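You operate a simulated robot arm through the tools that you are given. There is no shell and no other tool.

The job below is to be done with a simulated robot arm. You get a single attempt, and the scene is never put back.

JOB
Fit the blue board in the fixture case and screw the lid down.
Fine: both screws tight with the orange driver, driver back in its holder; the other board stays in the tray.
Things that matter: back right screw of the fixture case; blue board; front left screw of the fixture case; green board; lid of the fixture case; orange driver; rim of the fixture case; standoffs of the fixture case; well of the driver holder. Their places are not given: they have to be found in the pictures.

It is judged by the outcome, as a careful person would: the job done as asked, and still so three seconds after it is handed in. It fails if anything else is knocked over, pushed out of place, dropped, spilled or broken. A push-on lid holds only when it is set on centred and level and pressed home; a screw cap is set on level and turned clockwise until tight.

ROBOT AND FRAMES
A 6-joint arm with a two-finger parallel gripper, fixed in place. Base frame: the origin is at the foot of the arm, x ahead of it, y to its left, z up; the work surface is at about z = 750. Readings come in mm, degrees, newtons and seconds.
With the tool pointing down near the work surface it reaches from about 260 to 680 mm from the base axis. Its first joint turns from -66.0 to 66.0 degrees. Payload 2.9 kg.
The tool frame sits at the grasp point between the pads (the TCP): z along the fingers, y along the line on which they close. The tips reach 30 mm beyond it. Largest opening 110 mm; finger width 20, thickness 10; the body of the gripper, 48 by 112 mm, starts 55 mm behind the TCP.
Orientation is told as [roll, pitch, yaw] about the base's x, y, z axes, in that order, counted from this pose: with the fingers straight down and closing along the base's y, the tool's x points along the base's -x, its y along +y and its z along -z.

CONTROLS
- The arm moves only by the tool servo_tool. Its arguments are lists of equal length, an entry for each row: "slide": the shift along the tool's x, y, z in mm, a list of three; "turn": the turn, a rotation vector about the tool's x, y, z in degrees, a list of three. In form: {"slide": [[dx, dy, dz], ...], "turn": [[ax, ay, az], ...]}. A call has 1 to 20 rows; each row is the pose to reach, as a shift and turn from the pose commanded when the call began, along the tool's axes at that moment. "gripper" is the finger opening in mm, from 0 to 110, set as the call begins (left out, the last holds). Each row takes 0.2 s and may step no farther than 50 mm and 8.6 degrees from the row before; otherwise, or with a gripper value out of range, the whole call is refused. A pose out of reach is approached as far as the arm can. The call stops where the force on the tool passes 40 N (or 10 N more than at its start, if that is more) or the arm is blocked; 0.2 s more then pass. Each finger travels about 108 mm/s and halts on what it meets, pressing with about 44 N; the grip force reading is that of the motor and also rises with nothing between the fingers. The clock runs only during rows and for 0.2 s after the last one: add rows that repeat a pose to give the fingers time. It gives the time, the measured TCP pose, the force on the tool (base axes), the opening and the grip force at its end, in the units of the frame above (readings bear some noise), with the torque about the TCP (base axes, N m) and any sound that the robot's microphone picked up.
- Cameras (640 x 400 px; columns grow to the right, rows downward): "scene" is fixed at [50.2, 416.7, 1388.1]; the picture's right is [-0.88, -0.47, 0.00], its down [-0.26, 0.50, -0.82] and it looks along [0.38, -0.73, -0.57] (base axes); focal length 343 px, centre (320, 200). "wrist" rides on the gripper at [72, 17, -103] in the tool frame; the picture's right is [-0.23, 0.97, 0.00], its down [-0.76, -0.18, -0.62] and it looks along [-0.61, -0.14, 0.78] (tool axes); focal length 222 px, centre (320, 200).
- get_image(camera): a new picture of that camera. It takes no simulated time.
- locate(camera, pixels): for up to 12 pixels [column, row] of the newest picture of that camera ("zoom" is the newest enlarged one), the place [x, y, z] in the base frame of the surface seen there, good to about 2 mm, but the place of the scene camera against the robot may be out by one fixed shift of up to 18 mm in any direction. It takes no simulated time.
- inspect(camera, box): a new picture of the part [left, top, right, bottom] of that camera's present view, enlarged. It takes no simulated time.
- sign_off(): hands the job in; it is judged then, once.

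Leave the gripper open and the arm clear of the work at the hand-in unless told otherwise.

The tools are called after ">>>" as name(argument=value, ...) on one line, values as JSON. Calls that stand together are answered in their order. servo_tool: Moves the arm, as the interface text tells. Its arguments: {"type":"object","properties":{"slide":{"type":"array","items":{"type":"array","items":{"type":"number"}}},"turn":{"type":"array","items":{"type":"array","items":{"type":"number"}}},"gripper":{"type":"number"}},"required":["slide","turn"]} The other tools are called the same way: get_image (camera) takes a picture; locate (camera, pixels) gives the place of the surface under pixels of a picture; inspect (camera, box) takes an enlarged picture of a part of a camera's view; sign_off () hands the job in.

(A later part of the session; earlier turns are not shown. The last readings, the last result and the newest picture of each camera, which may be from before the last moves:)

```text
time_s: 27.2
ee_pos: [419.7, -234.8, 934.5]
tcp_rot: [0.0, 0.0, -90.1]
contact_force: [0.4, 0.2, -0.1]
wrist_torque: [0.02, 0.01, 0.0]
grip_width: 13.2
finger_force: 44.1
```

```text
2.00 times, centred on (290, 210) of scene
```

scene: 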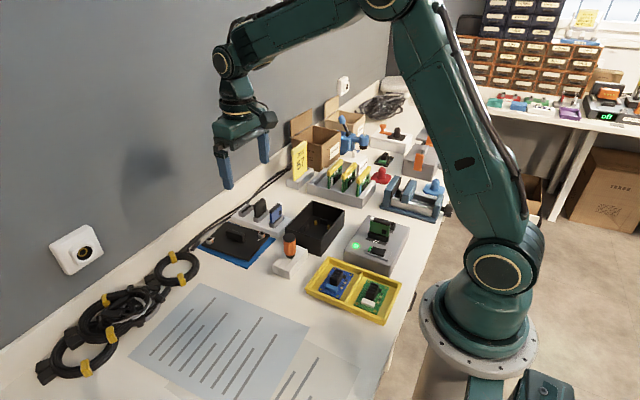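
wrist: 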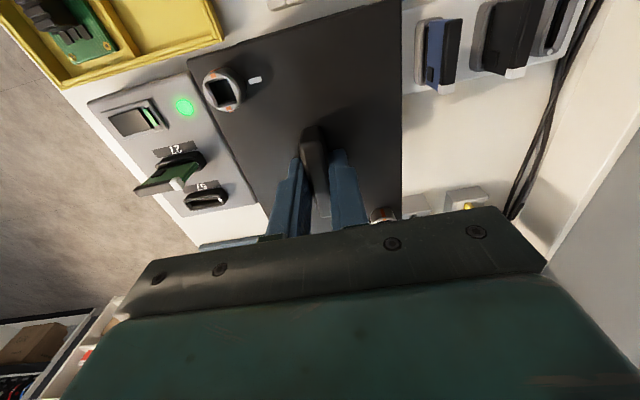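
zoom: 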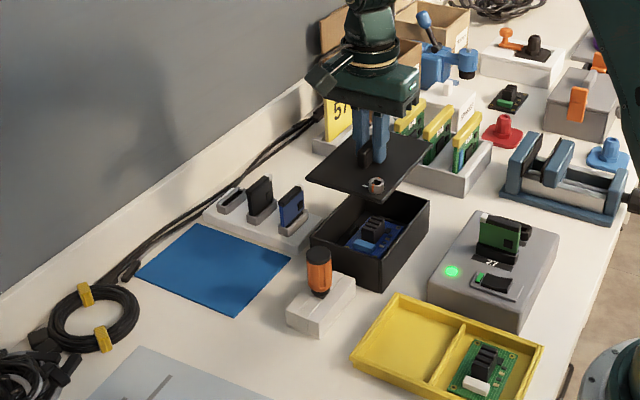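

The lid is above the case, yaw -90.1. I measure the lid's corners and screw now.

>>> inspect(camera="wrist", box=[170, 0, 420, 230])

```text
1.74 times, centred on (295, 115) of wrist
```

zoom: 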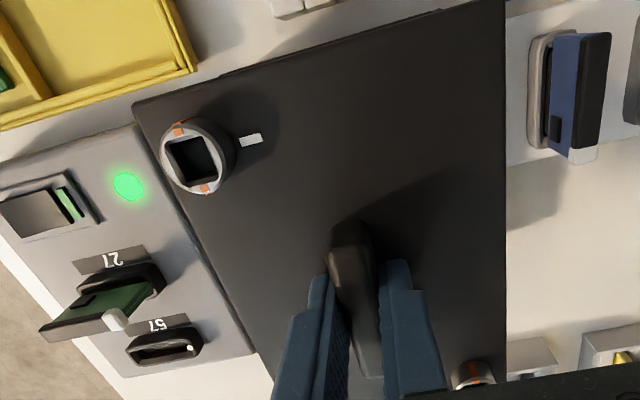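

>>> locate(camera="zoom", pixels=[[135, 105], [500, 6], [504, 355], [188, 158], [470, 372], [205, 245], [270, 370], [251, 140], [310, 58], [503, 180], [410, 30], [230, 81]])

```text
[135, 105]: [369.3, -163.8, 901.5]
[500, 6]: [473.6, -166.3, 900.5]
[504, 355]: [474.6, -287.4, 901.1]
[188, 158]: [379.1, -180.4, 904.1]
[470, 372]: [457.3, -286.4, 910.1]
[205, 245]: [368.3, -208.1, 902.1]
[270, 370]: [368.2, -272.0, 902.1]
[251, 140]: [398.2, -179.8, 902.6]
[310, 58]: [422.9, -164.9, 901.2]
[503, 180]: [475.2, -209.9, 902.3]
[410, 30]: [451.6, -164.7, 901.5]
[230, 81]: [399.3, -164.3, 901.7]
```

I need finer numbers for centring the lid. I enlarge the near edge and the screw and take many points along the lid's edges.

>>> inspect(camera="wrist", box=[180, 0, 410, 144])

>>> locate(camera="zoom", pixels=[[30, 175], [100, 155], [200, 127], [300, 100], [400, 71], [500, 43], [600, 12], [50, 230], [80, 310], [105, 380], [612, 100], [612, 300]])

```text
2.78 times, centred on (295, 72) of wrist
```

zoom: 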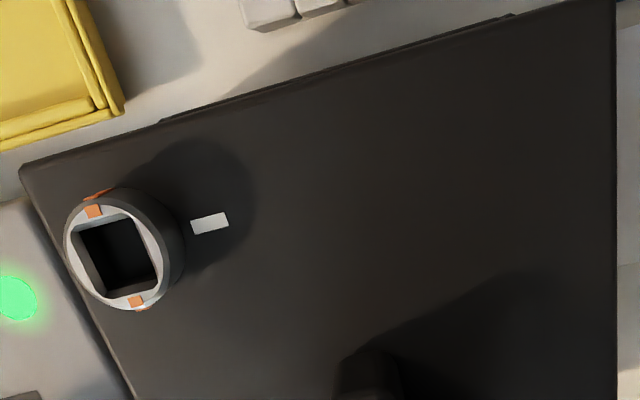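

```text
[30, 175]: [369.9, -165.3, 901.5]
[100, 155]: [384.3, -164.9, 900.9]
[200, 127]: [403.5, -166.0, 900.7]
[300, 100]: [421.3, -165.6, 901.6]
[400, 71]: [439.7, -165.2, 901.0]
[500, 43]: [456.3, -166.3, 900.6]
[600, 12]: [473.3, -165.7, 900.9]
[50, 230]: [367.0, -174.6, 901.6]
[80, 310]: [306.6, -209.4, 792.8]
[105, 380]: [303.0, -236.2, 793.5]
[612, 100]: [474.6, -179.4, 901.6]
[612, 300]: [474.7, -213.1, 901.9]
```

Near edge of the lid is at about y=-163.7, matching the case's -163.2; the sides average slightly to +x. I lower 72 mm to hover just above the rim, then compare lid and case directly in the scene camera.

>>> servo_tool(slide=[[0, 0, 25], [0, 0, 50], [0, 0, 72], [0, 0, 72]], turn=[[0, 0, 0], [0, 0, 0], [0, 0, 0], [0, 0, 0]])

>>> inspect(camera="scene", box=[265, 165, 365, 265])

>>> inspect(camera="wrist", box=[170, 0, 420, 230])

```text
time_s: 28.2
ee_pos: [419.4, -235.8, 863.1]
tcp_rot: [0.0, 0.0, -90.1]
contact_force: [0.5, -0.3, -1.1]
wrist_torque: [0.0, 0.02, 0.01]
grip_width: 13.3
finger_force: 44.0
```

```text
4.00 times, centred on (315, 215) of scene
```

zoom: 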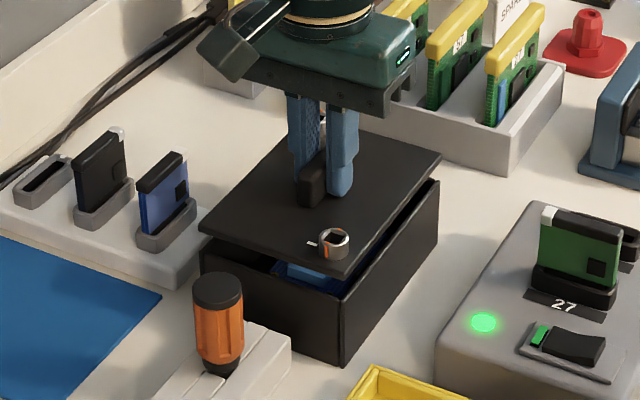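

```text
1.74 times, centred on (295, 115) of wrist
```

zoom: 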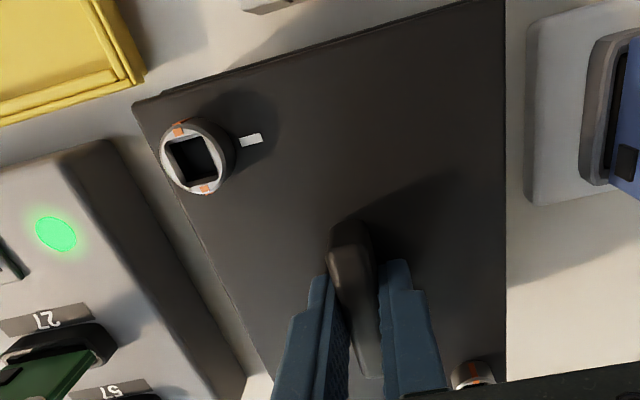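

In the scene view the lid hovers with a gap over the rim, nicely parallel. I enlarge further to compare corner by corner.

>>> inspect(camera="scene", box=[280, 195, 350, 260])

```text
6.15 times, centred on (315, 228) of scene
```

zoom: 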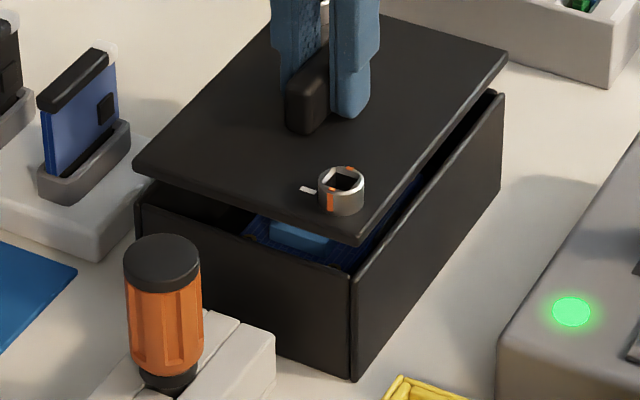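

I locate lid corners and rim corners in the same scene picture; a fixed shift cancels in the difference.

>>> locate(camera="zoom", pixels=[[137, 166], [358, 237], [504, 56], [142, 206], [352, 278], [501, 96], [200, 190], [300, 222], [400, 188], [450, 125], [220, 237], [430, 178]])

```text
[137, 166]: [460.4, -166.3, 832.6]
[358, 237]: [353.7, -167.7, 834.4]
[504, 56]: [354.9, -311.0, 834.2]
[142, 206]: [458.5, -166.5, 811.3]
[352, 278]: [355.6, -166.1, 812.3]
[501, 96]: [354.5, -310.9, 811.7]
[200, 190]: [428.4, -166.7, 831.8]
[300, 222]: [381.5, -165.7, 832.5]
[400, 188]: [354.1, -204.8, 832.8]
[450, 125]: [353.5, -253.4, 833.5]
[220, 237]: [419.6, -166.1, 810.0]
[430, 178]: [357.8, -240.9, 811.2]
```

Relative to the case the lid is centred within about 0.5 mm in both directions. I lower in small steps and watch the force.

>>> servo_tool(slide=[[0, 0, 4], [0, 0, 8], [0, 0, 11], [0, 0, 14], [0, 0, 14]], turn=[[0, 0, 0], [0, 0, 0], [0, 0, 0], [0, 0, 0], [0, 0, 0]])

>>> inspect(camera="scene", box=[280, 195, 350, 260])

```text
time_s: 29.4
ee_pos: [420.2, -235.2, 847.0]
tcp_rot: [0.0, 0.0, -90.0]
contact_force: [0.1, 0.3, -0.8]
wrist_torque: [0.02, 0.04, 0.05]
grip_width: 13.4
finger_force: 44.5
```

```text
6.15 times, centred on (315, 228) of scene
```

zoom: 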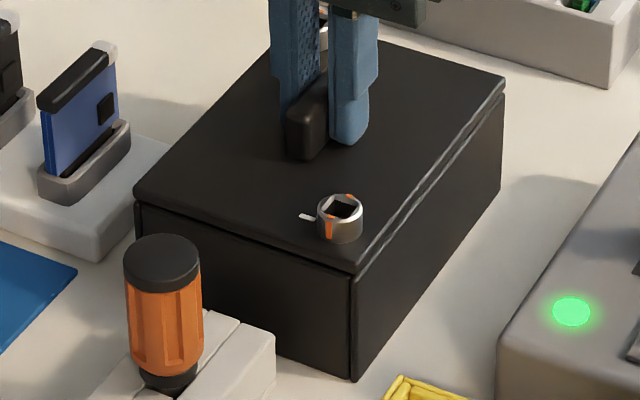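

The lid is nearly on, edges matching the case. I lower the last few millimetres gently.

>>> servo_tool(slide=[[0, 0, 1.5], [0, 0, 3], [0, 0, 4], [0, 0, 5], [0, 0, 5]], turn=[[0, 0, 0], [0, 0, 0], [0, 0, 0], [0, 0, 0], [0, 0, 0]])

>>> inspect(camera="scene", box=[280, 195, 350, 260])

```text
time_s: 30.2
ee_pos: [421.7, -235.5, 846.0]
tcp_rot: [0.2, 0.0, -89.8]
contact_force: [-2.1, 2.6, 5.7]
wrist_torque: [-0.35, 0.12, -0.1]
grip_width: 13.3
finger_force: 44.1
stopped in row 3: the force on the tool passed its limit at 41 N (the readings are from after the stop); the commanded pose is now the measured one
```

```text
6.15 times, centred on (315, 228) of scene
```

zoom: 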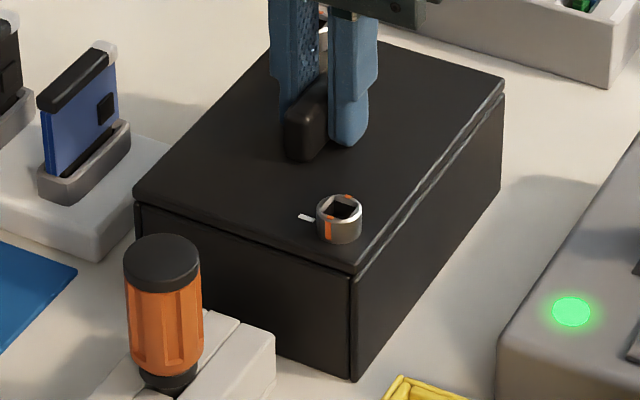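

Contact came at TCP z≈845.5. I check heights and edges of lid and rim in the scene and wrist pictures to judge if it is seated.

>>> locate(camera="zoom", pixels=[[140, 192], [355, 262], [500, 86], [142, 208], [352, 280], [501, 98], [250, 228], [420, 185], [250, 243], [430, 188], [340, 230], [230, 150]])

>>> inspect(camera="scene", box=[305, 222, 335, 250])

```text
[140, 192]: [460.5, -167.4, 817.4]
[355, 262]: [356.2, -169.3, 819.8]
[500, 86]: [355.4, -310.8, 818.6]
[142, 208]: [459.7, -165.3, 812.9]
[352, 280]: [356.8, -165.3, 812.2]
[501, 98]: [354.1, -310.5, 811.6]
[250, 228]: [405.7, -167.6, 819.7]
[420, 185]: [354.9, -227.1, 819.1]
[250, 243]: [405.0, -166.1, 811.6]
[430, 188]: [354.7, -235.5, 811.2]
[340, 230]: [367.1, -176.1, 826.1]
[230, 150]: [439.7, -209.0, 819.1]
```

```text
14.29 times, centred on (320, 236) of scene
```

zoom: 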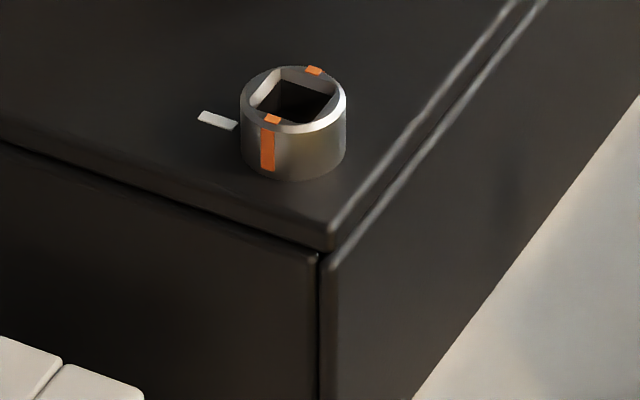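

The lid edges sit flush on the rim, level all round (about 819 in scene terms at every corner). I press down gently to confirm it is home.

>>> servo_tool(slide=[[0, 0, 1], [0, 0, 1]], turn=[[0, 0, 0], [0, 0, 0]])

```text
time_s: 30.8
ee_pos: [421.4, -233.7, 847.2]
tcp_rot: [0.1, -0.1, -89.9]
contact_force: [-7.9, 7.2, 30.2]
wrist_torque: [0.38, 0.31, -0.1]
grip_width: 13.4
finger_force: 43.9
```

Firm at 30 N with no more travel, so the lid is home (plate about 6.5 mm on the rim). I ease the push and release the handle.

>>> servo_tool(slide=[[0, 0, 0], [0, 0, 0], [0, 0, 0]], turn=[[0, 0, 0], [0, 0, 0], [0, 0, 0]], gripper=36)

>>> inspect(camera="scene", box=[280, 195, 350, 260])

```text
time_s: 31.6
ee_pos: [423.7, -236.1, 845.3]
tcp_rot: [0.4, -0.2, -89.9]
contact_force: [14.1, 0.7, 23.9]
wrist_torque: [0.08, -0.02, -0.01]
grip_width: 29.1
finger_force: 0.1
```

```text
6.15 times, centred on (315, 228) of scene
```

zoom: 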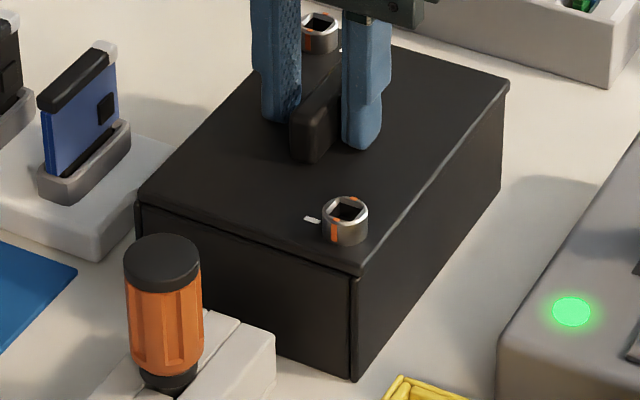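

The finger tips now press on the lid's top (24 N), so the fingers stopped at 29 mm; the lid seems to have settled a bit lower. I raise the tool straight up a little to free it.

>>> servo_tool(slide=[[0, 0, -1], [0, 0, -2], [0, 0, -4], [0, 0, -4]], turn=[[0, 0, 0], [0, 0, 0], [0, 0, 0], [0, 0, 0]])

>>> inspect(camera="scene", box=[280, 195, 350, 260])

```text
time_s: 32.6
ee_pos: [420.7, -234.7, 846.3]
tcp_rot: [-0.1, 0.1, -89.8]
contact_force: [0.2, 0.0, -0.7]
wrist_torque: [-0.02, 0.0, 0.02]
grip_width: 36.1
finger_force: 0.0
```

```text
6.15 times, centred on (315, 228) of scene
```

zoom: 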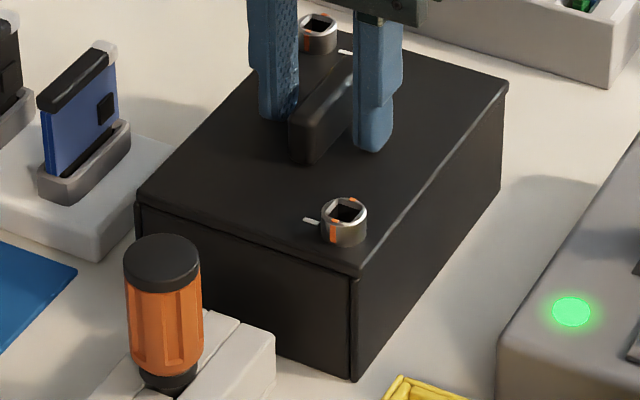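

The tool is free now. I measure the lid against the case rim again.

>>> locate(camera="zoom", pixels=[[143, 197], [357, 268], [502, 88], [142, 210], [352, 285], [499, 105], [250, 233], [430, 179], [250, 246], [430, 195], [300, 190], [230, 150]])

>>> inspect(camera="scene", box=[305, 222, 335, 250])

```text
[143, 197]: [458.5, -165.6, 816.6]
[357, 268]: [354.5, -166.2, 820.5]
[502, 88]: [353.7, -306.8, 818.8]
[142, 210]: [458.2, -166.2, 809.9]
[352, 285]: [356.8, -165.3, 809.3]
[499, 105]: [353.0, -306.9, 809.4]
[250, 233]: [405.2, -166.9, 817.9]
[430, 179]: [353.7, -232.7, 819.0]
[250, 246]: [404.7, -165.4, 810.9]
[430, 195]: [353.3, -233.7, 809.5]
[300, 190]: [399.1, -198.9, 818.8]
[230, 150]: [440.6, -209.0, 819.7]
```

```text
14.29 times, centred on (320, 236) of scene
```

zoom: 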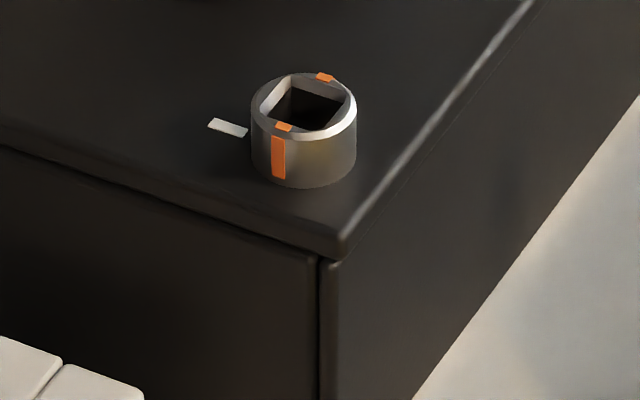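

The lid looks shifted about 2 mm toward -x and rests on the rim, from releasing under load. I'll recentre it by gripping the handle again. First I read the pose several times to average out noise.

>>> servo_tool(slide=[[0, 0, 0]], turn=[[0, 0, 0]])

>>> servo_tool(slide=[[0, 0, 0]], turn=[[0, 0, 0]])

>>> servo_tool(slide=[[0, 0, 0]], turn=[[0, 0, 0]])

>>> servo_tool(slide=[[0, 0, 0]], turn=[[0, 0, 0]])

>>> get_image(camera="wrist")

>>> inspect(camera="wrist", box=[170, 0, 420, 230])

```text
time_s: 33.0
ee_pos: [421.0, -235.0, 848.5]
tcp_rot: [0.1, 0.1, -90.0]
contact_force: [0.1, -0.7, -0.3]
wrist_torque: [-0.02, -0.01, -0.01]
grip_width: 36.3
finger_force: 0.0
```

```text
time_s: 33.4
ee_pos: [421.3, -235.6, 849.7]
tcp_rot: [0.2, 0.1, -89.8]
contact_force: [-0.1, -0.4, 0.0]
wrist_torque: [0.0, -0.01, -0.02]
grip_width: 35.9
finger_force: 0.1
```

```text
time_s: 33.8
ee_pos: [421.0, -235.3, 848.4]
tcp_rot: [0.1, 0.0, -90.0]
contact_force: [-0.6, 1.1, -0.4]
wrist_torque: [-0.01, -0.05, 0.02]
grip_width: 36.2
finger_force: 0.1
```

```text
time_s: 34.2
ee_pos: [421.7, -235.2, 848.5]
tcp_rot: [0.2, 0.0, -89.9]
contact_force: [-0.5, 0.1, 0.9]
wrist_torque: [0.0, -0.01, -0.02]
grip_width: 36.1
finger_force: 0.0
```

```text
taken
```

wrist: 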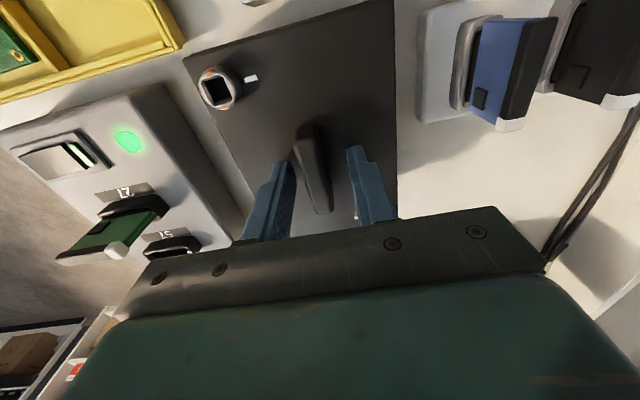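

```text
1.74 times, centred on (295, 115) of wrist
```

zoom: 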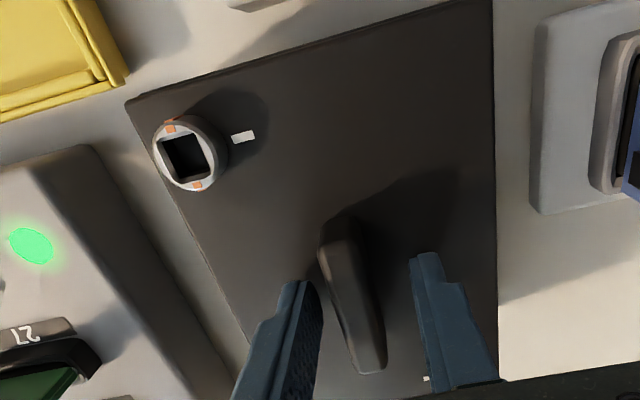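

TCP averages (421.2,-235.3,848.8). I locate lid edges and handle ends.

>>> locate(camera="zoom", pixels=[[130, 107], [200, 86], [300, 57], [400, 29], [485, 5], [165, 185], [195, 245], [492, 100], [494, 200], [495, 300], [332, 255], [370, 365]])

>>> locate(camera="zoom", pixels=[[130, 107], [200, 86], [300, 57], [400, 29], [485, 5], [215, 285], [195, 245], [492, 150], [494, 250], [495, 350], [332, 255], [370, 365]])

```text
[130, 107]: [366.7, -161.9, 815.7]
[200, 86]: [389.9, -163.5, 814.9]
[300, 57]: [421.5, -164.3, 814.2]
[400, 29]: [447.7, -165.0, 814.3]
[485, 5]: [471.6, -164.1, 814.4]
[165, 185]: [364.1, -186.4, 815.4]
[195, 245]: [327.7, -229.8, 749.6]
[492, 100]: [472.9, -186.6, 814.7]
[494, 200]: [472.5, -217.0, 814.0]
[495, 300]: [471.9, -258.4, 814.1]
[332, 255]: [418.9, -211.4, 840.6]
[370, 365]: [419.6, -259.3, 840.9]
```

```text
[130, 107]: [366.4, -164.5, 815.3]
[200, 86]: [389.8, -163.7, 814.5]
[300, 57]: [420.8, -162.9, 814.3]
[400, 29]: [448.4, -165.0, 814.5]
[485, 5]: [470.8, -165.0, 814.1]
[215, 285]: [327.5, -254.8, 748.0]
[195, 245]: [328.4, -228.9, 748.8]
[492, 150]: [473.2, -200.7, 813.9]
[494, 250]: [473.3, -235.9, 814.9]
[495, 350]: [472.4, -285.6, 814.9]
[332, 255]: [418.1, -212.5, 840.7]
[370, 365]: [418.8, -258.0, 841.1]
```

The lid now lies at z 814.5, centre about (418.9,-235.4), within a millimetre of the case; its plate sits on the rim. I recentre gently: move the TCP to x≈419.6, close on the handle without load, then open again.

>>> servo_tool(slide=[[0, -1.6, 0], [0, -1.6, 0]], turn=[[0, 0, 0], [0, 0, 0]])

>>> servo_tool(slide=[[0, 0, 0], [0, 0, 0], [0, 0, 0]], turn=[[0, 0, 0], [0, 0, 0], [0, 0, 0]], gripper=0)

>>> inspect(camera="scene", box=[280, 195, 350, 260])

```text
time_s: 34.8
ee_pos: [419.7, -234.6, 849.1]
tcp_rot: [0.1, 0.1, -89.8]
contact_force: [0.1, -0.5, 0.5]
wrist_torque: [0.02, -0.03, -0.02]
grip_width: 36.2
finger_force: 0.1
```

```text
time_s: 35.6
ee_pos: [419.6, -235.0, 848.2]
tcp_rot: [0.1, 0.1, -90.0]
contact_force: [-0.4, 0.0, 2.5]
wrist_torque: [0.03, 0.14, -0.01]
grip_width: 13.0
finger_force: 44.0
```

```text
6.15 times, centred on (315, 228) of scene
```

zoom: 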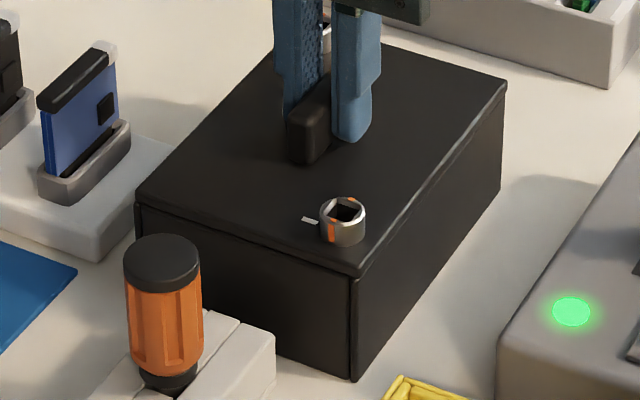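

The lid is centred under the grip without load. I open the fingers and then rise straight up.

>>> servo_tool(slide=[[0, 0, 0], [0, 0, 0], [0, 0, 0]], turn=[[0, 0, 0], [0, 0, 0], [0, 0, 0]], gripper=50)

>>> servo_tool(slide=[[0, 0, -10], [0, 0, -30], [0, 0, -60], [0, 0, -90], [0, 0, -90]], turn=[[0, 0, 0], [0, 0, 0], [0, 0, 0], [0, 0, 0], [0, 0, 0]])

>>> inspect(camera="scene", box=[280, 195, 350, 260])

>>> get_image(camera="wrist")

```text
time_s: 36.4
ee_pos: [418.2, -235.4, 848.9]
tcp_rot: [0.0, -0.1, -90.0]
contact_force: [0.0, 0.2, 1.4]
wrist_torque: [-0.01, -0.01, -0.02]
grip_width: 50.1
finger_force: 0.1
```

```text
time_s: 37.6
ee_pos: [417.9, -234.7, 942.0]
tcp_rot: [0.2, 0.0, -90.0]
contact_force: [-0.5, 0.8, 0.4]
wrist_torque: [-0.01, 0.02, 0.01]
grip_width: 50.0
finger_force: 0.0
```

```text
6.15 times, centred on (315, 228) of scene
```

zoom: 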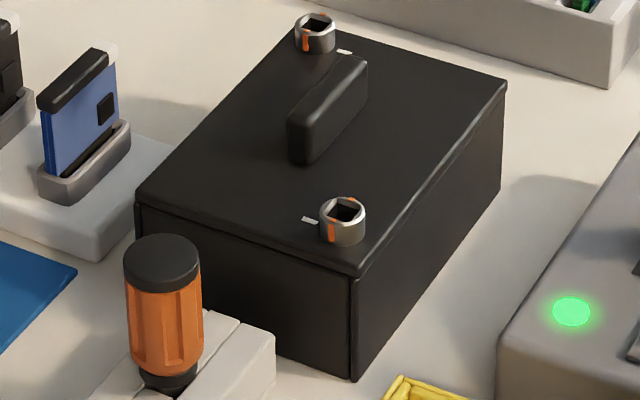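

```text
taken
```

wrist: 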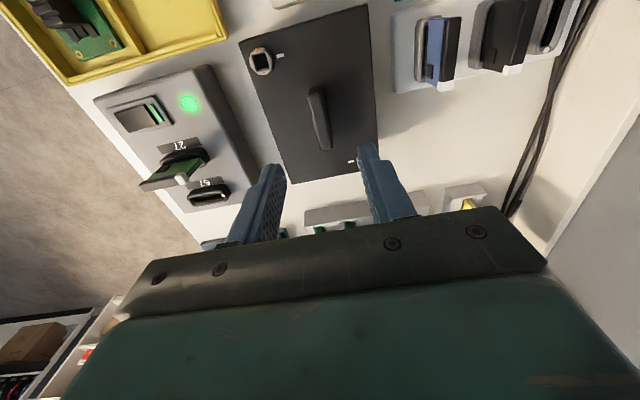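

The lid sits on the case. I measure its edges and screws from this wrist view.

>>> inspect(camera="wrist", box=[225, 0, 395, 195])

```text
2.05 times, centred on (310, 98) of wrist
```

zoom: 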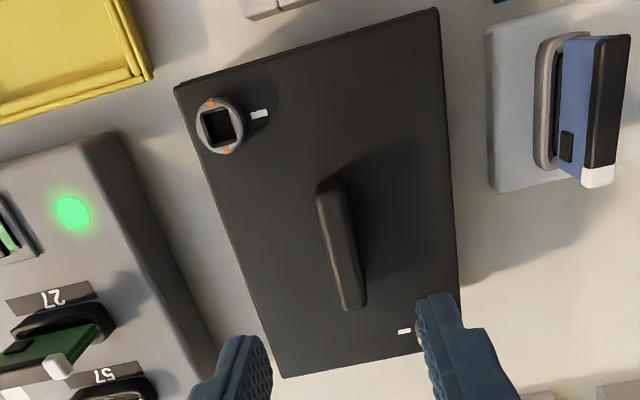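

>>> locate(camera="zoom", pixels=[[176, 89], [438, 11], [284, 376], [310, 47], [230, 240], [450, 150], [220, 124], [211, 103], [227, 149], [241, 124], [325, 190], [352, 305]])

>>> locate(camera="zoom", pixels=[[176, 89], [438, 11], [284, 376], [340, 363], [250, 300], [455, 230], [217, 127], [200, 126], [402, 332], [260, 114], [327, 188], [352, 300]])

```text
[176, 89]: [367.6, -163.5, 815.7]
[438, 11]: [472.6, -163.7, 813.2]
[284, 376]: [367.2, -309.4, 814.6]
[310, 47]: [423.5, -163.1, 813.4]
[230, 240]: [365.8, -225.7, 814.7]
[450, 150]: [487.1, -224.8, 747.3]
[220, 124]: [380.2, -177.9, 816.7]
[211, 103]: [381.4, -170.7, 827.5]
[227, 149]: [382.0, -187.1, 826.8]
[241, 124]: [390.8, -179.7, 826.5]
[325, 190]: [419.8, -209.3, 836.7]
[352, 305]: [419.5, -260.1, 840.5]
```

```text
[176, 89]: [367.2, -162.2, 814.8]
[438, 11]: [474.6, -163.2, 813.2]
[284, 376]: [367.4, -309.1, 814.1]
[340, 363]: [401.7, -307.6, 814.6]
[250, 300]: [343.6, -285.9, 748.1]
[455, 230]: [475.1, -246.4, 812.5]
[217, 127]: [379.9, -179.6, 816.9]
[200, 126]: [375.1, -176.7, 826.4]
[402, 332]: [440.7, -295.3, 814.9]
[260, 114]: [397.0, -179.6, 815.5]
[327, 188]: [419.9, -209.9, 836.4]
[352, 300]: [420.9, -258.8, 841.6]
```

The lid is centred (420,-235.8) and level at 814.5. The screws: front-left about (382,-178.8), head top 826.8; back-right expected near (458,-294). Now the driver: I move over it, turning the tool back to yaw 0, to look at it closely.

>>> servo_tool(slide=[[12, 2, -1], [24, 4, -2], [36, 7, -3], [48, 9, -4], [60, 11, -5], [72, 14, -6], [84, 16, -7], [96, 18, -8], [108, 20, -9], [120, 23, -10], [132, 25, -10], [140, 26.5, -10], [140, 26.5, -10]], turn=[[0, 0, -8], [0, 0, -16], [0, 0, -24], [0, 0, -32], [0, 0, -40], [0, 0, -48], [0, 0, -56], [0, 0, -64], [0, 0, -72], [0, 0, -80], [0, 0, -87], [0, 0, -90], [0, 0, -90]])

>>> get_image(camera="wrist")

>>> inspect(camera="scene", box=[260, 220, 320, 285])

```text
time_s: 40.4
ee_pos: [445.2, -95.8, 950.3]
tcp_rot: [0.0, -0.2, 0.3]
contact_force: [0.5, 0.3, -0.6]
wrist_torque: [0.0, 0.0, 0.0]
grip_width: 50.0
finger_force: 0.0
```

```text
taken
```

wrist: 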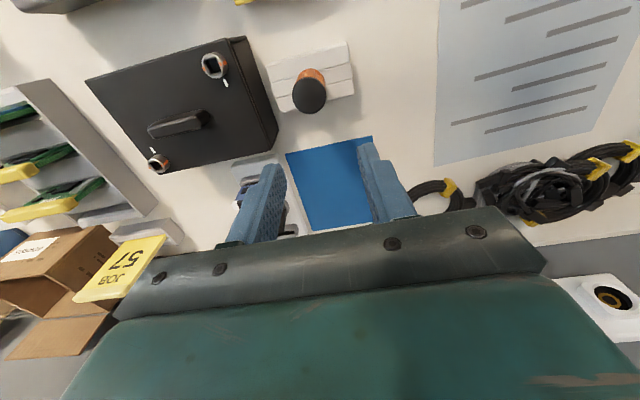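

```text
6.15 times, centred on (290, 252) of scene
```

zoom: 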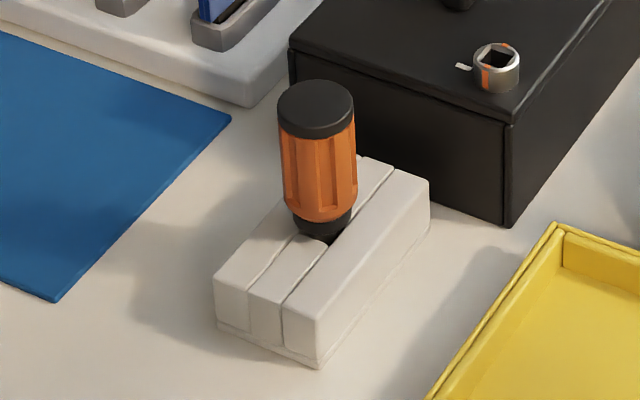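

I enlarge the wrist view of the driver, and the screws on the lid.

>>> inspect(camera="wrist", box=[260, 30, 360, 130])

>>> locate(camera="zoom", pixels=[[306, 230], [250, 230], [362, 228], [312, 292], [300, 165], [320, 158], [260, 190], [365, 185], [110, 220], [430, 60], [470, 260], [300, 200]])

```text
4.00 times, centred on (310, 80) of wrist
```

zoom: 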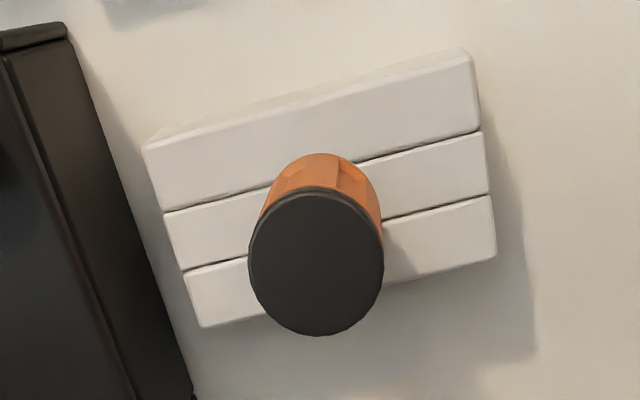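

```text
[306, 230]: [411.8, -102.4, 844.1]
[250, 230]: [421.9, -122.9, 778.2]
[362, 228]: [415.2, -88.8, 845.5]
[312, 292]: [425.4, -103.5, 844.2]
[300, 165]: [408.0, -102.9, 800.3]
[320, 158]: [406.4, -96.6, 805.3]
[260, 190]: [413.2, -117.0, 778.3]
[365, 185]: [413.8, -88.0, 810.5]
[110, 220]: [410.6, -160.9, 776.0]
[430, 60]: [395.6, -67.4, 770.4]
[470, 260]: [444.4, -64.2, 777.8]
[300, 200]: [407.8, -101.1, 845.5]
```

I locate the cap's centre and edges, and the holder's corners.

>>> locate(camera="zoom", pixels=[[316, 263], [253, 263], [379, 263], [316, 193], [316, 332], [150, 150], [467, 58], [492, 250], [205, 323], [215, 230], [440, 165], [316, 263]])

```text
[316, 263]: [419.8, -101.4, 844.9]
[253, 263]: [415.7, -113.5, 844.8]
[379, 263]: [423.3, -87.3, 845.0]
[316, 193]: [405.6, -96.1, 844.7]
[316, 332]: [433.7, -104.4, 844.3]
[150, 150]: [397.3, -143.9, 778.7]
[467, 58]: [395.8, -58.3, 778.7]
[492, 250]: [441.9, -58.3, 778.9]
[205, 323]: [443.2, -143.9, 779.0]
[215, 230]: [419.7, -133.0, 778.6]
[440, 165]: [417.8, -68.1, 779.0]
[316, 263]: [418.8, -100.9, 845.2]
```

The driver's axis is at about (419.5,-100.9), 28 mm across, top 845, holder top 778.7. To have a long clockwise stroke I want to start with the tool turned counter-clockwise; I test turning here at height to yaw +90, moving over the driver axis at the same time.

>>> servo_tool(slide=[[5, -1, 0], [10, -2, 0], [15, -3, 0], [20, -4, 0], [25, -5, 0], [25, -5, 0], [25, -5, 0], [25, -5, 0], [25, -5, 0], [25, -5, 0], [25, -5, 0], [25, -5, 0]], turn=[[0, 0, -8.2], [0, 0, -16.4], [0, 0, -24.6], [0, 0, -32.8], [0, 0, -41], [0, 0, -49.2], [0, 0, -57.4], [0, 0, -65.6], [0, 0, -73.8], [0, 0, -82], [0, 0, -90], [0, 0, -90]])

```text
time_s: 43.0
ee_pos: [422.2, -100.3, 948.0]
tcp_rot: [-0.1, -0.1, 90.1]
contact_force: [-0.2, 0.4, 0.9]
wrist_torque: [-0.01, 0.01, 0.02]
grip_width: 49.8
finger_force: 0.0
```

Yaw +90 is reached. I test further, to +150, still high up.

>>> servo_tool(slide=[[0, 0, 0], [0, 0, 0], [0, 0, 0], [0, 0, 0], [0, 0, 0], [0, 0, 0], [0, 0, 0], [0, 0, 0], [0, 0, 0]], turn=[[0, 0, -8], [0, 0, -16], [0, 0, -24], [0, 0, -32], [0, 0, -40], [0, 0, -48], [0, 0, -54], [0, 0, -60], [0, 0, -60]])

```text
time_s: 45.0
ee_pos: [422.0, -100.9, 948.4]
tcp_rot: [-0.1, 0.1, 150.2]
contact_force: [0.2, 0.4, -0.5]
wrist_torque: [0.0, -0.01, 0.02]
grip_width: 49.8
finger_force: 0.0
```

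+150 works too. I settle on yaw +120 for gripping, come down to just above the driver (TCP z≈885), and take several readings to average.

>>> servo_tool(slide=[[0, 0, 15], [0, 0, 30], [0, 0, 45], [0, 0, 63], [0, 0, 63]], turn=[[0, 0, 8], [0, 0, 16], [0, 0, 24], [0, 0, 30], [0, 0, 30]])

>>> servo_tool(slide=[[0, 0, 0]], turn=[[0, 0, 0]])

>>> servo_tool(slide=[[0, 0, 0]], turn=[[0, 0, 0]])

>>> servo_tool(slide=[[0, 0, 0]], turn=[[0, 0, 0]])

>>> get_image(camera="wrist")

```text
time_s: 46.2
ee_pos: [421.1, -100.1, 886.7]
tcp_rot: [-0.1, 0.0, 120.0]
contact_force: [0.2, -0.3, 0.0]
wrist_torque: [0.0, 0.01, -0.02]
grip_width: 50.0
finger_force: 0.0
```

```text
time_s: 46.6
ee_pos: [420.9, -99.9, 885.8]
tcp_rot: [-0.1, 0.1, 120.1]
contact_force: [0.0, -0.9, -0.3]
wrist_torque: [-0.01, 0.01, -0.02]
grip_width: 49.9
finger_force: 0.1
```

```text
time_s: 47.0
ee_pos: [422.5, -100.1, 885.3]
tcp_rot: [-0.1, 0.1, 120.1]
contact_force: [-0.1, 0.8, 1.2]
wrist_torque: [-0.01, 0.0, -0.01]
grip_width: 50.1
finger_force: 0.2
```

```text
time_s: 47.4
ee_pos: [421.5, -101.3, 884.6]
tcp_rot: [-0.1, 0.1, 120.1]
contact_force: [0.1, 0.2, -0.4]
wrist_torque: [0.0, -0.01, -0.03]
grip_width: 49.9
finger_force: 0.0
```

```text
taken
```

wrist: 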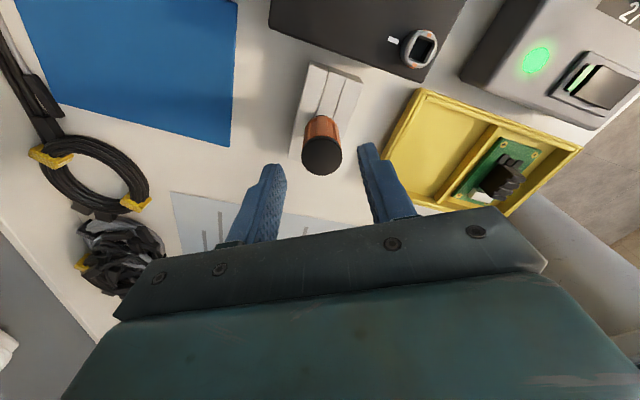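

TCP averages (421.5,-100.4,885.6). I locate the driver's cap from this side too.

>>> inspect(camera="wrist", box=[270, 90, 370, 190])

```text
4.00 times, centred on (320, 140) of wrist
```

zoom: 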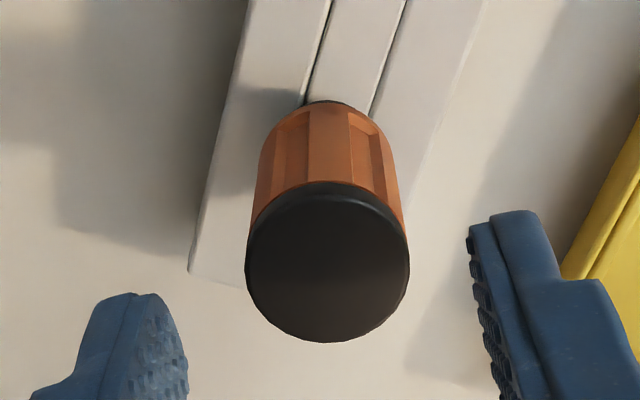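

>>> locate(camera="zoom", pixels=[[328, 265], [328, 265], [328, 265], [252, 265], [404, 265], [328, 192], [328, 338], [275, 212], [381, 318], [381, 212], [275, 318], [328, 265]])

```text
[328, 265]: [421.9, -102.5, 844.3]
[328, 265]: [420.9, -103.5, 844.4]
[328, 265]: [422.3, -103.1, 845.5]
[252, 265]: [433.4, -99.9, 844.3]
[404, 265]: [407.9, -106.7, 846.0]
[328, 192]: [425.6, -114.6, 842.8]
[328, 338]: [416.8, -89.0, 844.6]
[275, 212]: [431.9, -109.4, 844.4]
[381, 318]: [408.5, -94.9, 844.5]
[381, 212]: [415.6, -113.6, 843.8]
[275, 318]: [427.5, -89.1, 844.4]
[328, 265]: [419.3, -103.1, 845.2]
```

From two sides the driver axis averages about (420.6,-101.4). I correct by about (-1,-0.9) mm and descend so the fingers straddle the driver, tips staying above the holder (TCP z≈818).

>>> servo_tool(slide=[[0.3, 1.3, 10], [0.3, 1.3, 30], [0.3, 1.3, 50], [0.3, 1.3, 67.5], [0.3, 1.3, 67.5]], turn=[[0, 0, 0], [0, 0, 0], [0, 0, 0], [0, 0, 0], [0, 0, 0]])

>>> inspect(camera="scene", box=[260, 205, 330, 275])

>>> inspect(camera="wrist", box=[240, 90, 400, 230])

```text
time_s: 48.6
ee_pos: [419.5, -102.6, 818.1]
tcp_rot: [-0.1, 0.1, 120.1]
contact_force: [-1.6, 0.6, 0.4]
wrist_torque: [0.01, -0.02, 0.04]
grip_width: 49.9
finger_force: 0.0
```

```text
5.71 times, centred on (295, 240) of scene
```

zoom: 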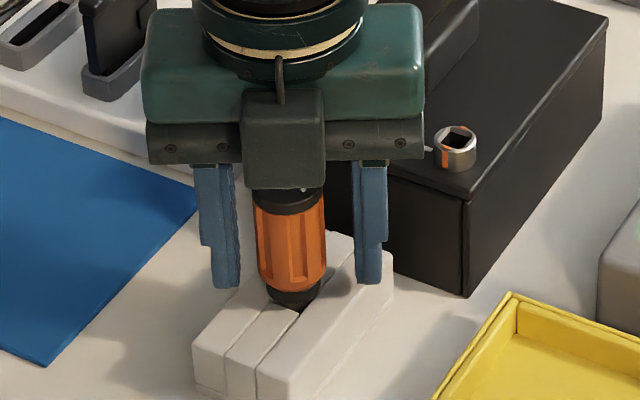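

```text
2.86 times, centred on (320, 160) of wrist
```

zoom: 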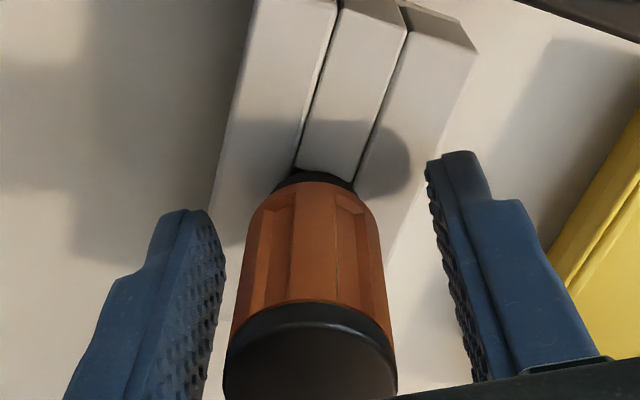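

In the scene view the closing direction runs across the picture, so I compare the driver's middle with the fingers' middle there.

>>> inspect(camera="scene", box=[275, 220, 310, 260])

```text
10.00 times, centred on (292, 240) of scene
```

zoom: 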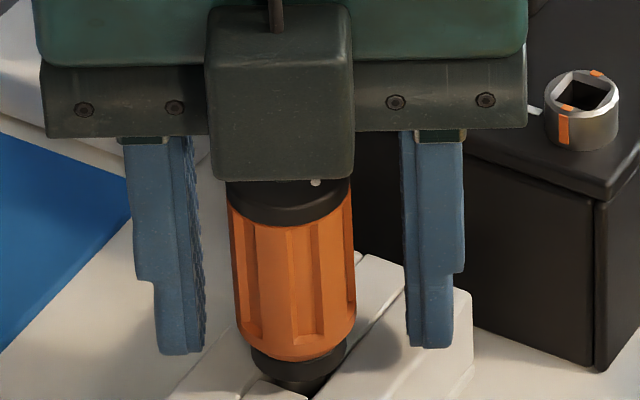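

The driver sits about 2 mm to the picture's left of the fingers' middle. I check the perpendicular direction with wrist points on the fingers and driver.

>>> inspect(camera="wrist", box=[240, 90, 400, 230])

>>> locate(camera="zoom", pixels=[[180, 215], [207, 215], [200, 350], [220, 300], [475, 155], [432, 170], [455, 250], [480, 340], [313, 350], [232, 380], [390, 380], [310, 305]])

```text
2.86 times, centred on (320, 160) of wrist
```

zoom: 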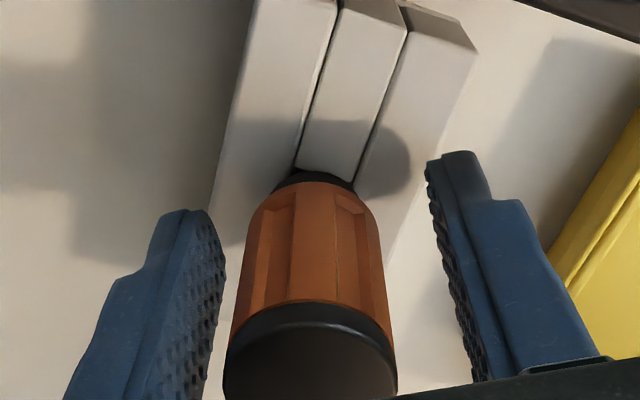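

```text
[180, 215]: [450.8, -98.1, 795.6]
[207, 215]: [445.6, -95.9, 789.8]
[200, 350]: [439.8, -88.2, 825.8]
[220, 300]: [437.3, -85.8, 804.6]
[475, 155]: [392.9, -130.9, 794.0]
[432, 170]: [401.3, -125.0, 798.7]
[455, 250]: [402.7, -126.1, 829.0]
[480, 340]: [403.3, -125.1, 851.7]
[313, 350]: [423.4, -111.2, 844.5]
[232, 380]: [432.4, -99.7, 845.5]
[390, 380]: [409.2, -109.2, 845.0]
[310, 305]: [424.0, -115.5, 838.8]
```

Both views agree the driver is about 2 mm off along the closing line; I shift the tool by (+0.6,-2.0) in its own axes and read several times.

>>> servo_tool(slide=[[0.6, -2, 0], [0.6, -2, 0]], turn=[[0, 0, 0], [0, 0, 0]])

>>> servo_tool(slide=[[0, 0, 0]], turn=[[0, 0, 0]])

>>> servo_tool(slide=[[0, 0, 0]], turn=[[0, 0, 0]])

>>> inspect(camera="scene", box=[275, 220, 310, 260])

```text
time_s: 49.2
ee_pos: [421.6, -102.4, 817.5]
tcp_rot: [-0.1, 0.1, 120.1]
contact_force: [0.5, 0.5, 0.2]
wrist_torque: [0.03, -0.02, 0.02]
grip_width: 50.3
finger_force: 0.0
```

```text
time_s: 49.6
ee_pos: [422.4, -101.5, 818.7]
tcp_rot: [0.0, 0.0, 120.1]
contact_force: [0.0, -0.2, 0.5]
wrist_torque: [0.04, -0.01, 0.0]
grip_width: 49.9
finger_force: 0.1
```

```text
time_s: 50.0
ee_pos: [422.6, -101.3, 818.6]
tcp_rot: [-0.1, 0.1, 120.1]
contact_force: [-1.3, -0.3, -0.7]
wrist_torque: [0.02, 0.02, 0.02]
grip_width: 50.2
finger_force: 0.0
```

```text
10.00 times, centred on (292, 240) of scene
```

zoom: 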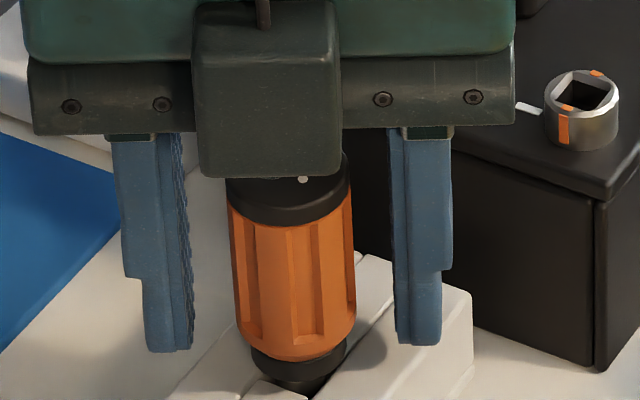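

Now the fingers' middle is about 1 mm past the driver the other way. I move back 0.9 mm and look again.

>>> servo_tool(slide=[[0, 0.9, 0], [0, 0.9, 0], [0, 0.9, 0]], turn=[[0, 0, 0], [0, 0, 0], [0, 0, 0]])

>>> inspect(camera="scene", box=[275, 220, 310, 260])

```text
time_s: 50.8
ee_pos: [420.3, -102.6, 818.3]
tcp_rot: [-0.1, 0.1, 120.0]
contact_force: [0.5, -0.5, 0.5]
wrist_torque: [-0.02, 0.0, 0.01]
grip_width: 50.1
finger_force: 0.1
```

```text
10.00 times, centred on (292, 240) of scene
```

zoom: 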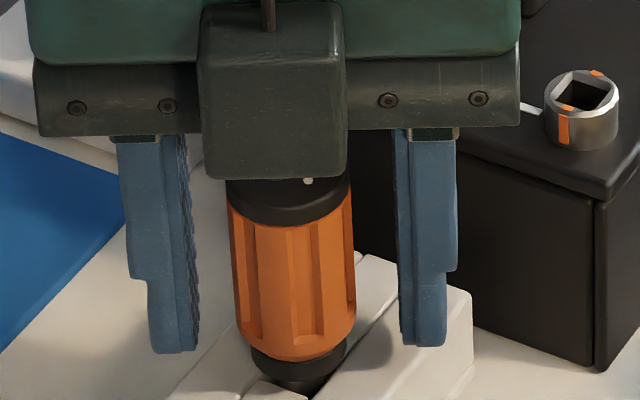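

The driver is now centred between the fingers. I close on it.

>>> servo_tool(slide=[[0, 0, 0], [0, 0, 0], [0, 0, 0], [0, 0, 0]], turn=[[0, 0, 0], [0, 0, 0], [0, 0, 0], [0, 0, 0]], gripper=15)

>>> inspect(camera="scene", box=[275, 220, 310, 260])

```text
time_s: 51.8
ee_pos: [420.7, -102.4, 818.1]
tcp_rot: [-0.1, 0.1, 120.1]
contact_force: [-0.8, -0.8, -0.4]
wrist_torque: [0.02, 0.04, 0.02]
grip_width: 28.9
finger_force: 43.6
```

```text
10.00 times, centred on (292, 240) of scene
```

zoom: 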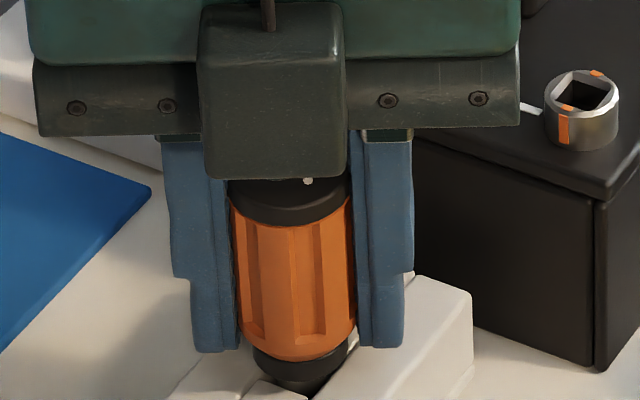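

Gripped: 28.9 mm, no side force. I lift straight up out of the holder.

>>> servo_tool(slide=[[0, 0, -5], [0, 0, -15], [0, 0, -30], [0, 0, -50], [0, 0, -75], [0, 0, -100], [0, 0, -120], [0, 0, -120]], turn=[[0, 0, 0], [0, 0, 0], [0, 0, 0], [0, 0, 0], [0, 0, 0], [0, 0, 0], [0, 0, 0], [0, 0, 0]])

>>> inspect(camera="scene", box=[250, 170, 330, 270])

>>> get_image(camera="wrist")

```text
time_s: 53.6
ee_pos: [422.3, -100.7, 938.7]
tcp_rot: [-0.1, 0.1, 120.1]
contact_force: [0.2, -0.1, -1.2]
wrist_torque: [-0.01, -0.03, 0.01]
grip_width: 28.9
finger_force: 44.7
```

```text
4.00 times, centred on (290, 220) of scene
```

zoom: 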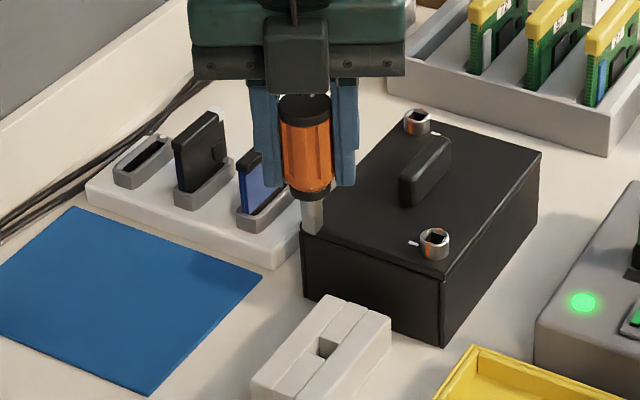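

```text
taken
```

wrist: 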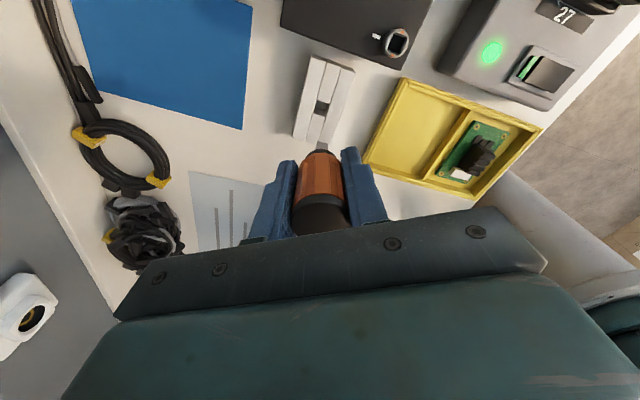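

The bit is a square metal shaft and the holder's well a square hole in line with the holder. I look closer at both.

>>> inspect(camera="scene", box=[310, 195, 340, 235])

>>> inspect(camera="scene", box=[305, 205, 350, 240])

>>> inspect(camera="wrist", box=[280, 40, 380, 170])

```text
10.00 times, centred on (325, 215) of scene
```

zoom: 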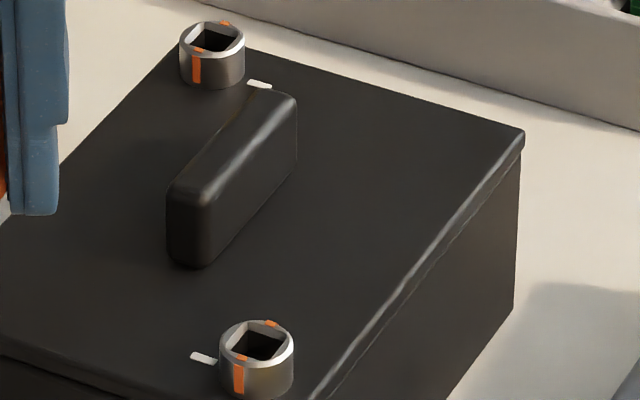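

```text
11.43 times, centred on (328, 222) of scene
```

zoom: 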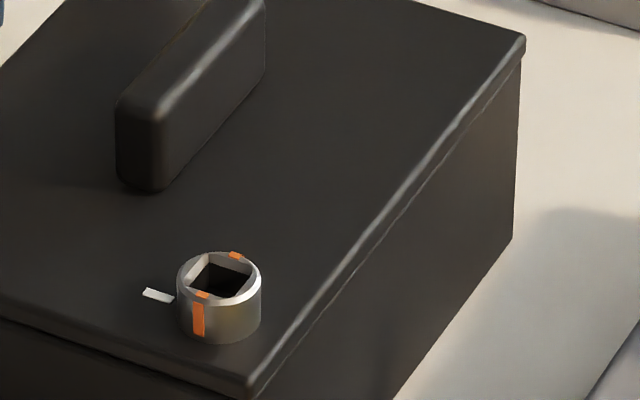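

```text
3.08 times, centred on (330, 105) of wrist
```

zoom: 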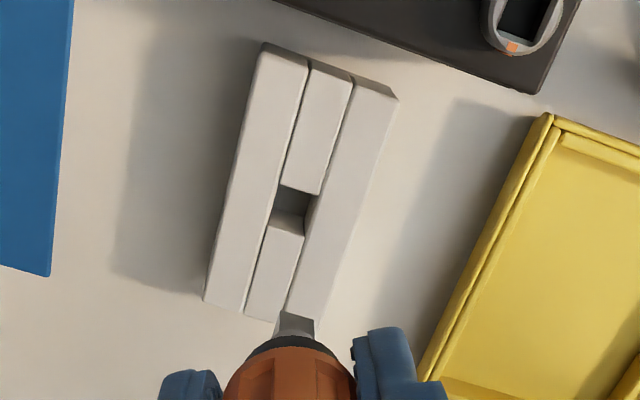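

Orange marks on each screw point along ±y, white marks along x. Now a closer look at the bit and the well.

>>> inspect(camera="scene", box=[275, 205, 305, 235])

>>> inspect(camera="scene", box=[270, 240, 310, 275])

```text
13.33 times, centred on (290, 220) of scene
```

zoom: 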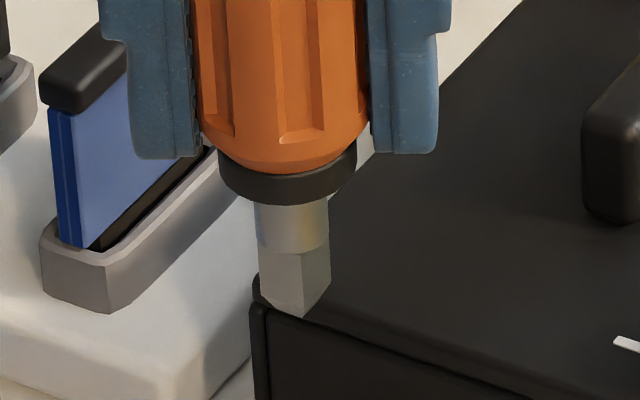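

```text
11.43 times, centred on (290, 258) of scene
```

zoom: 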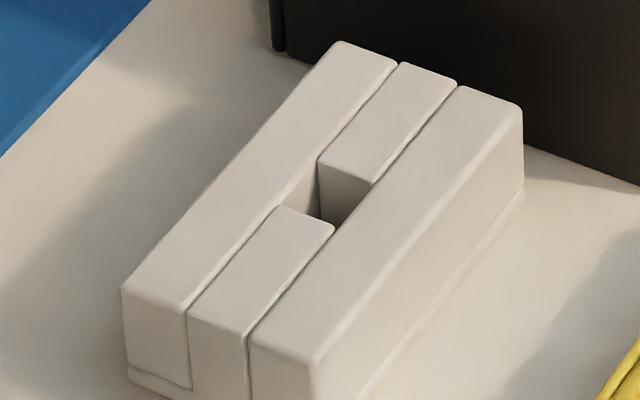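

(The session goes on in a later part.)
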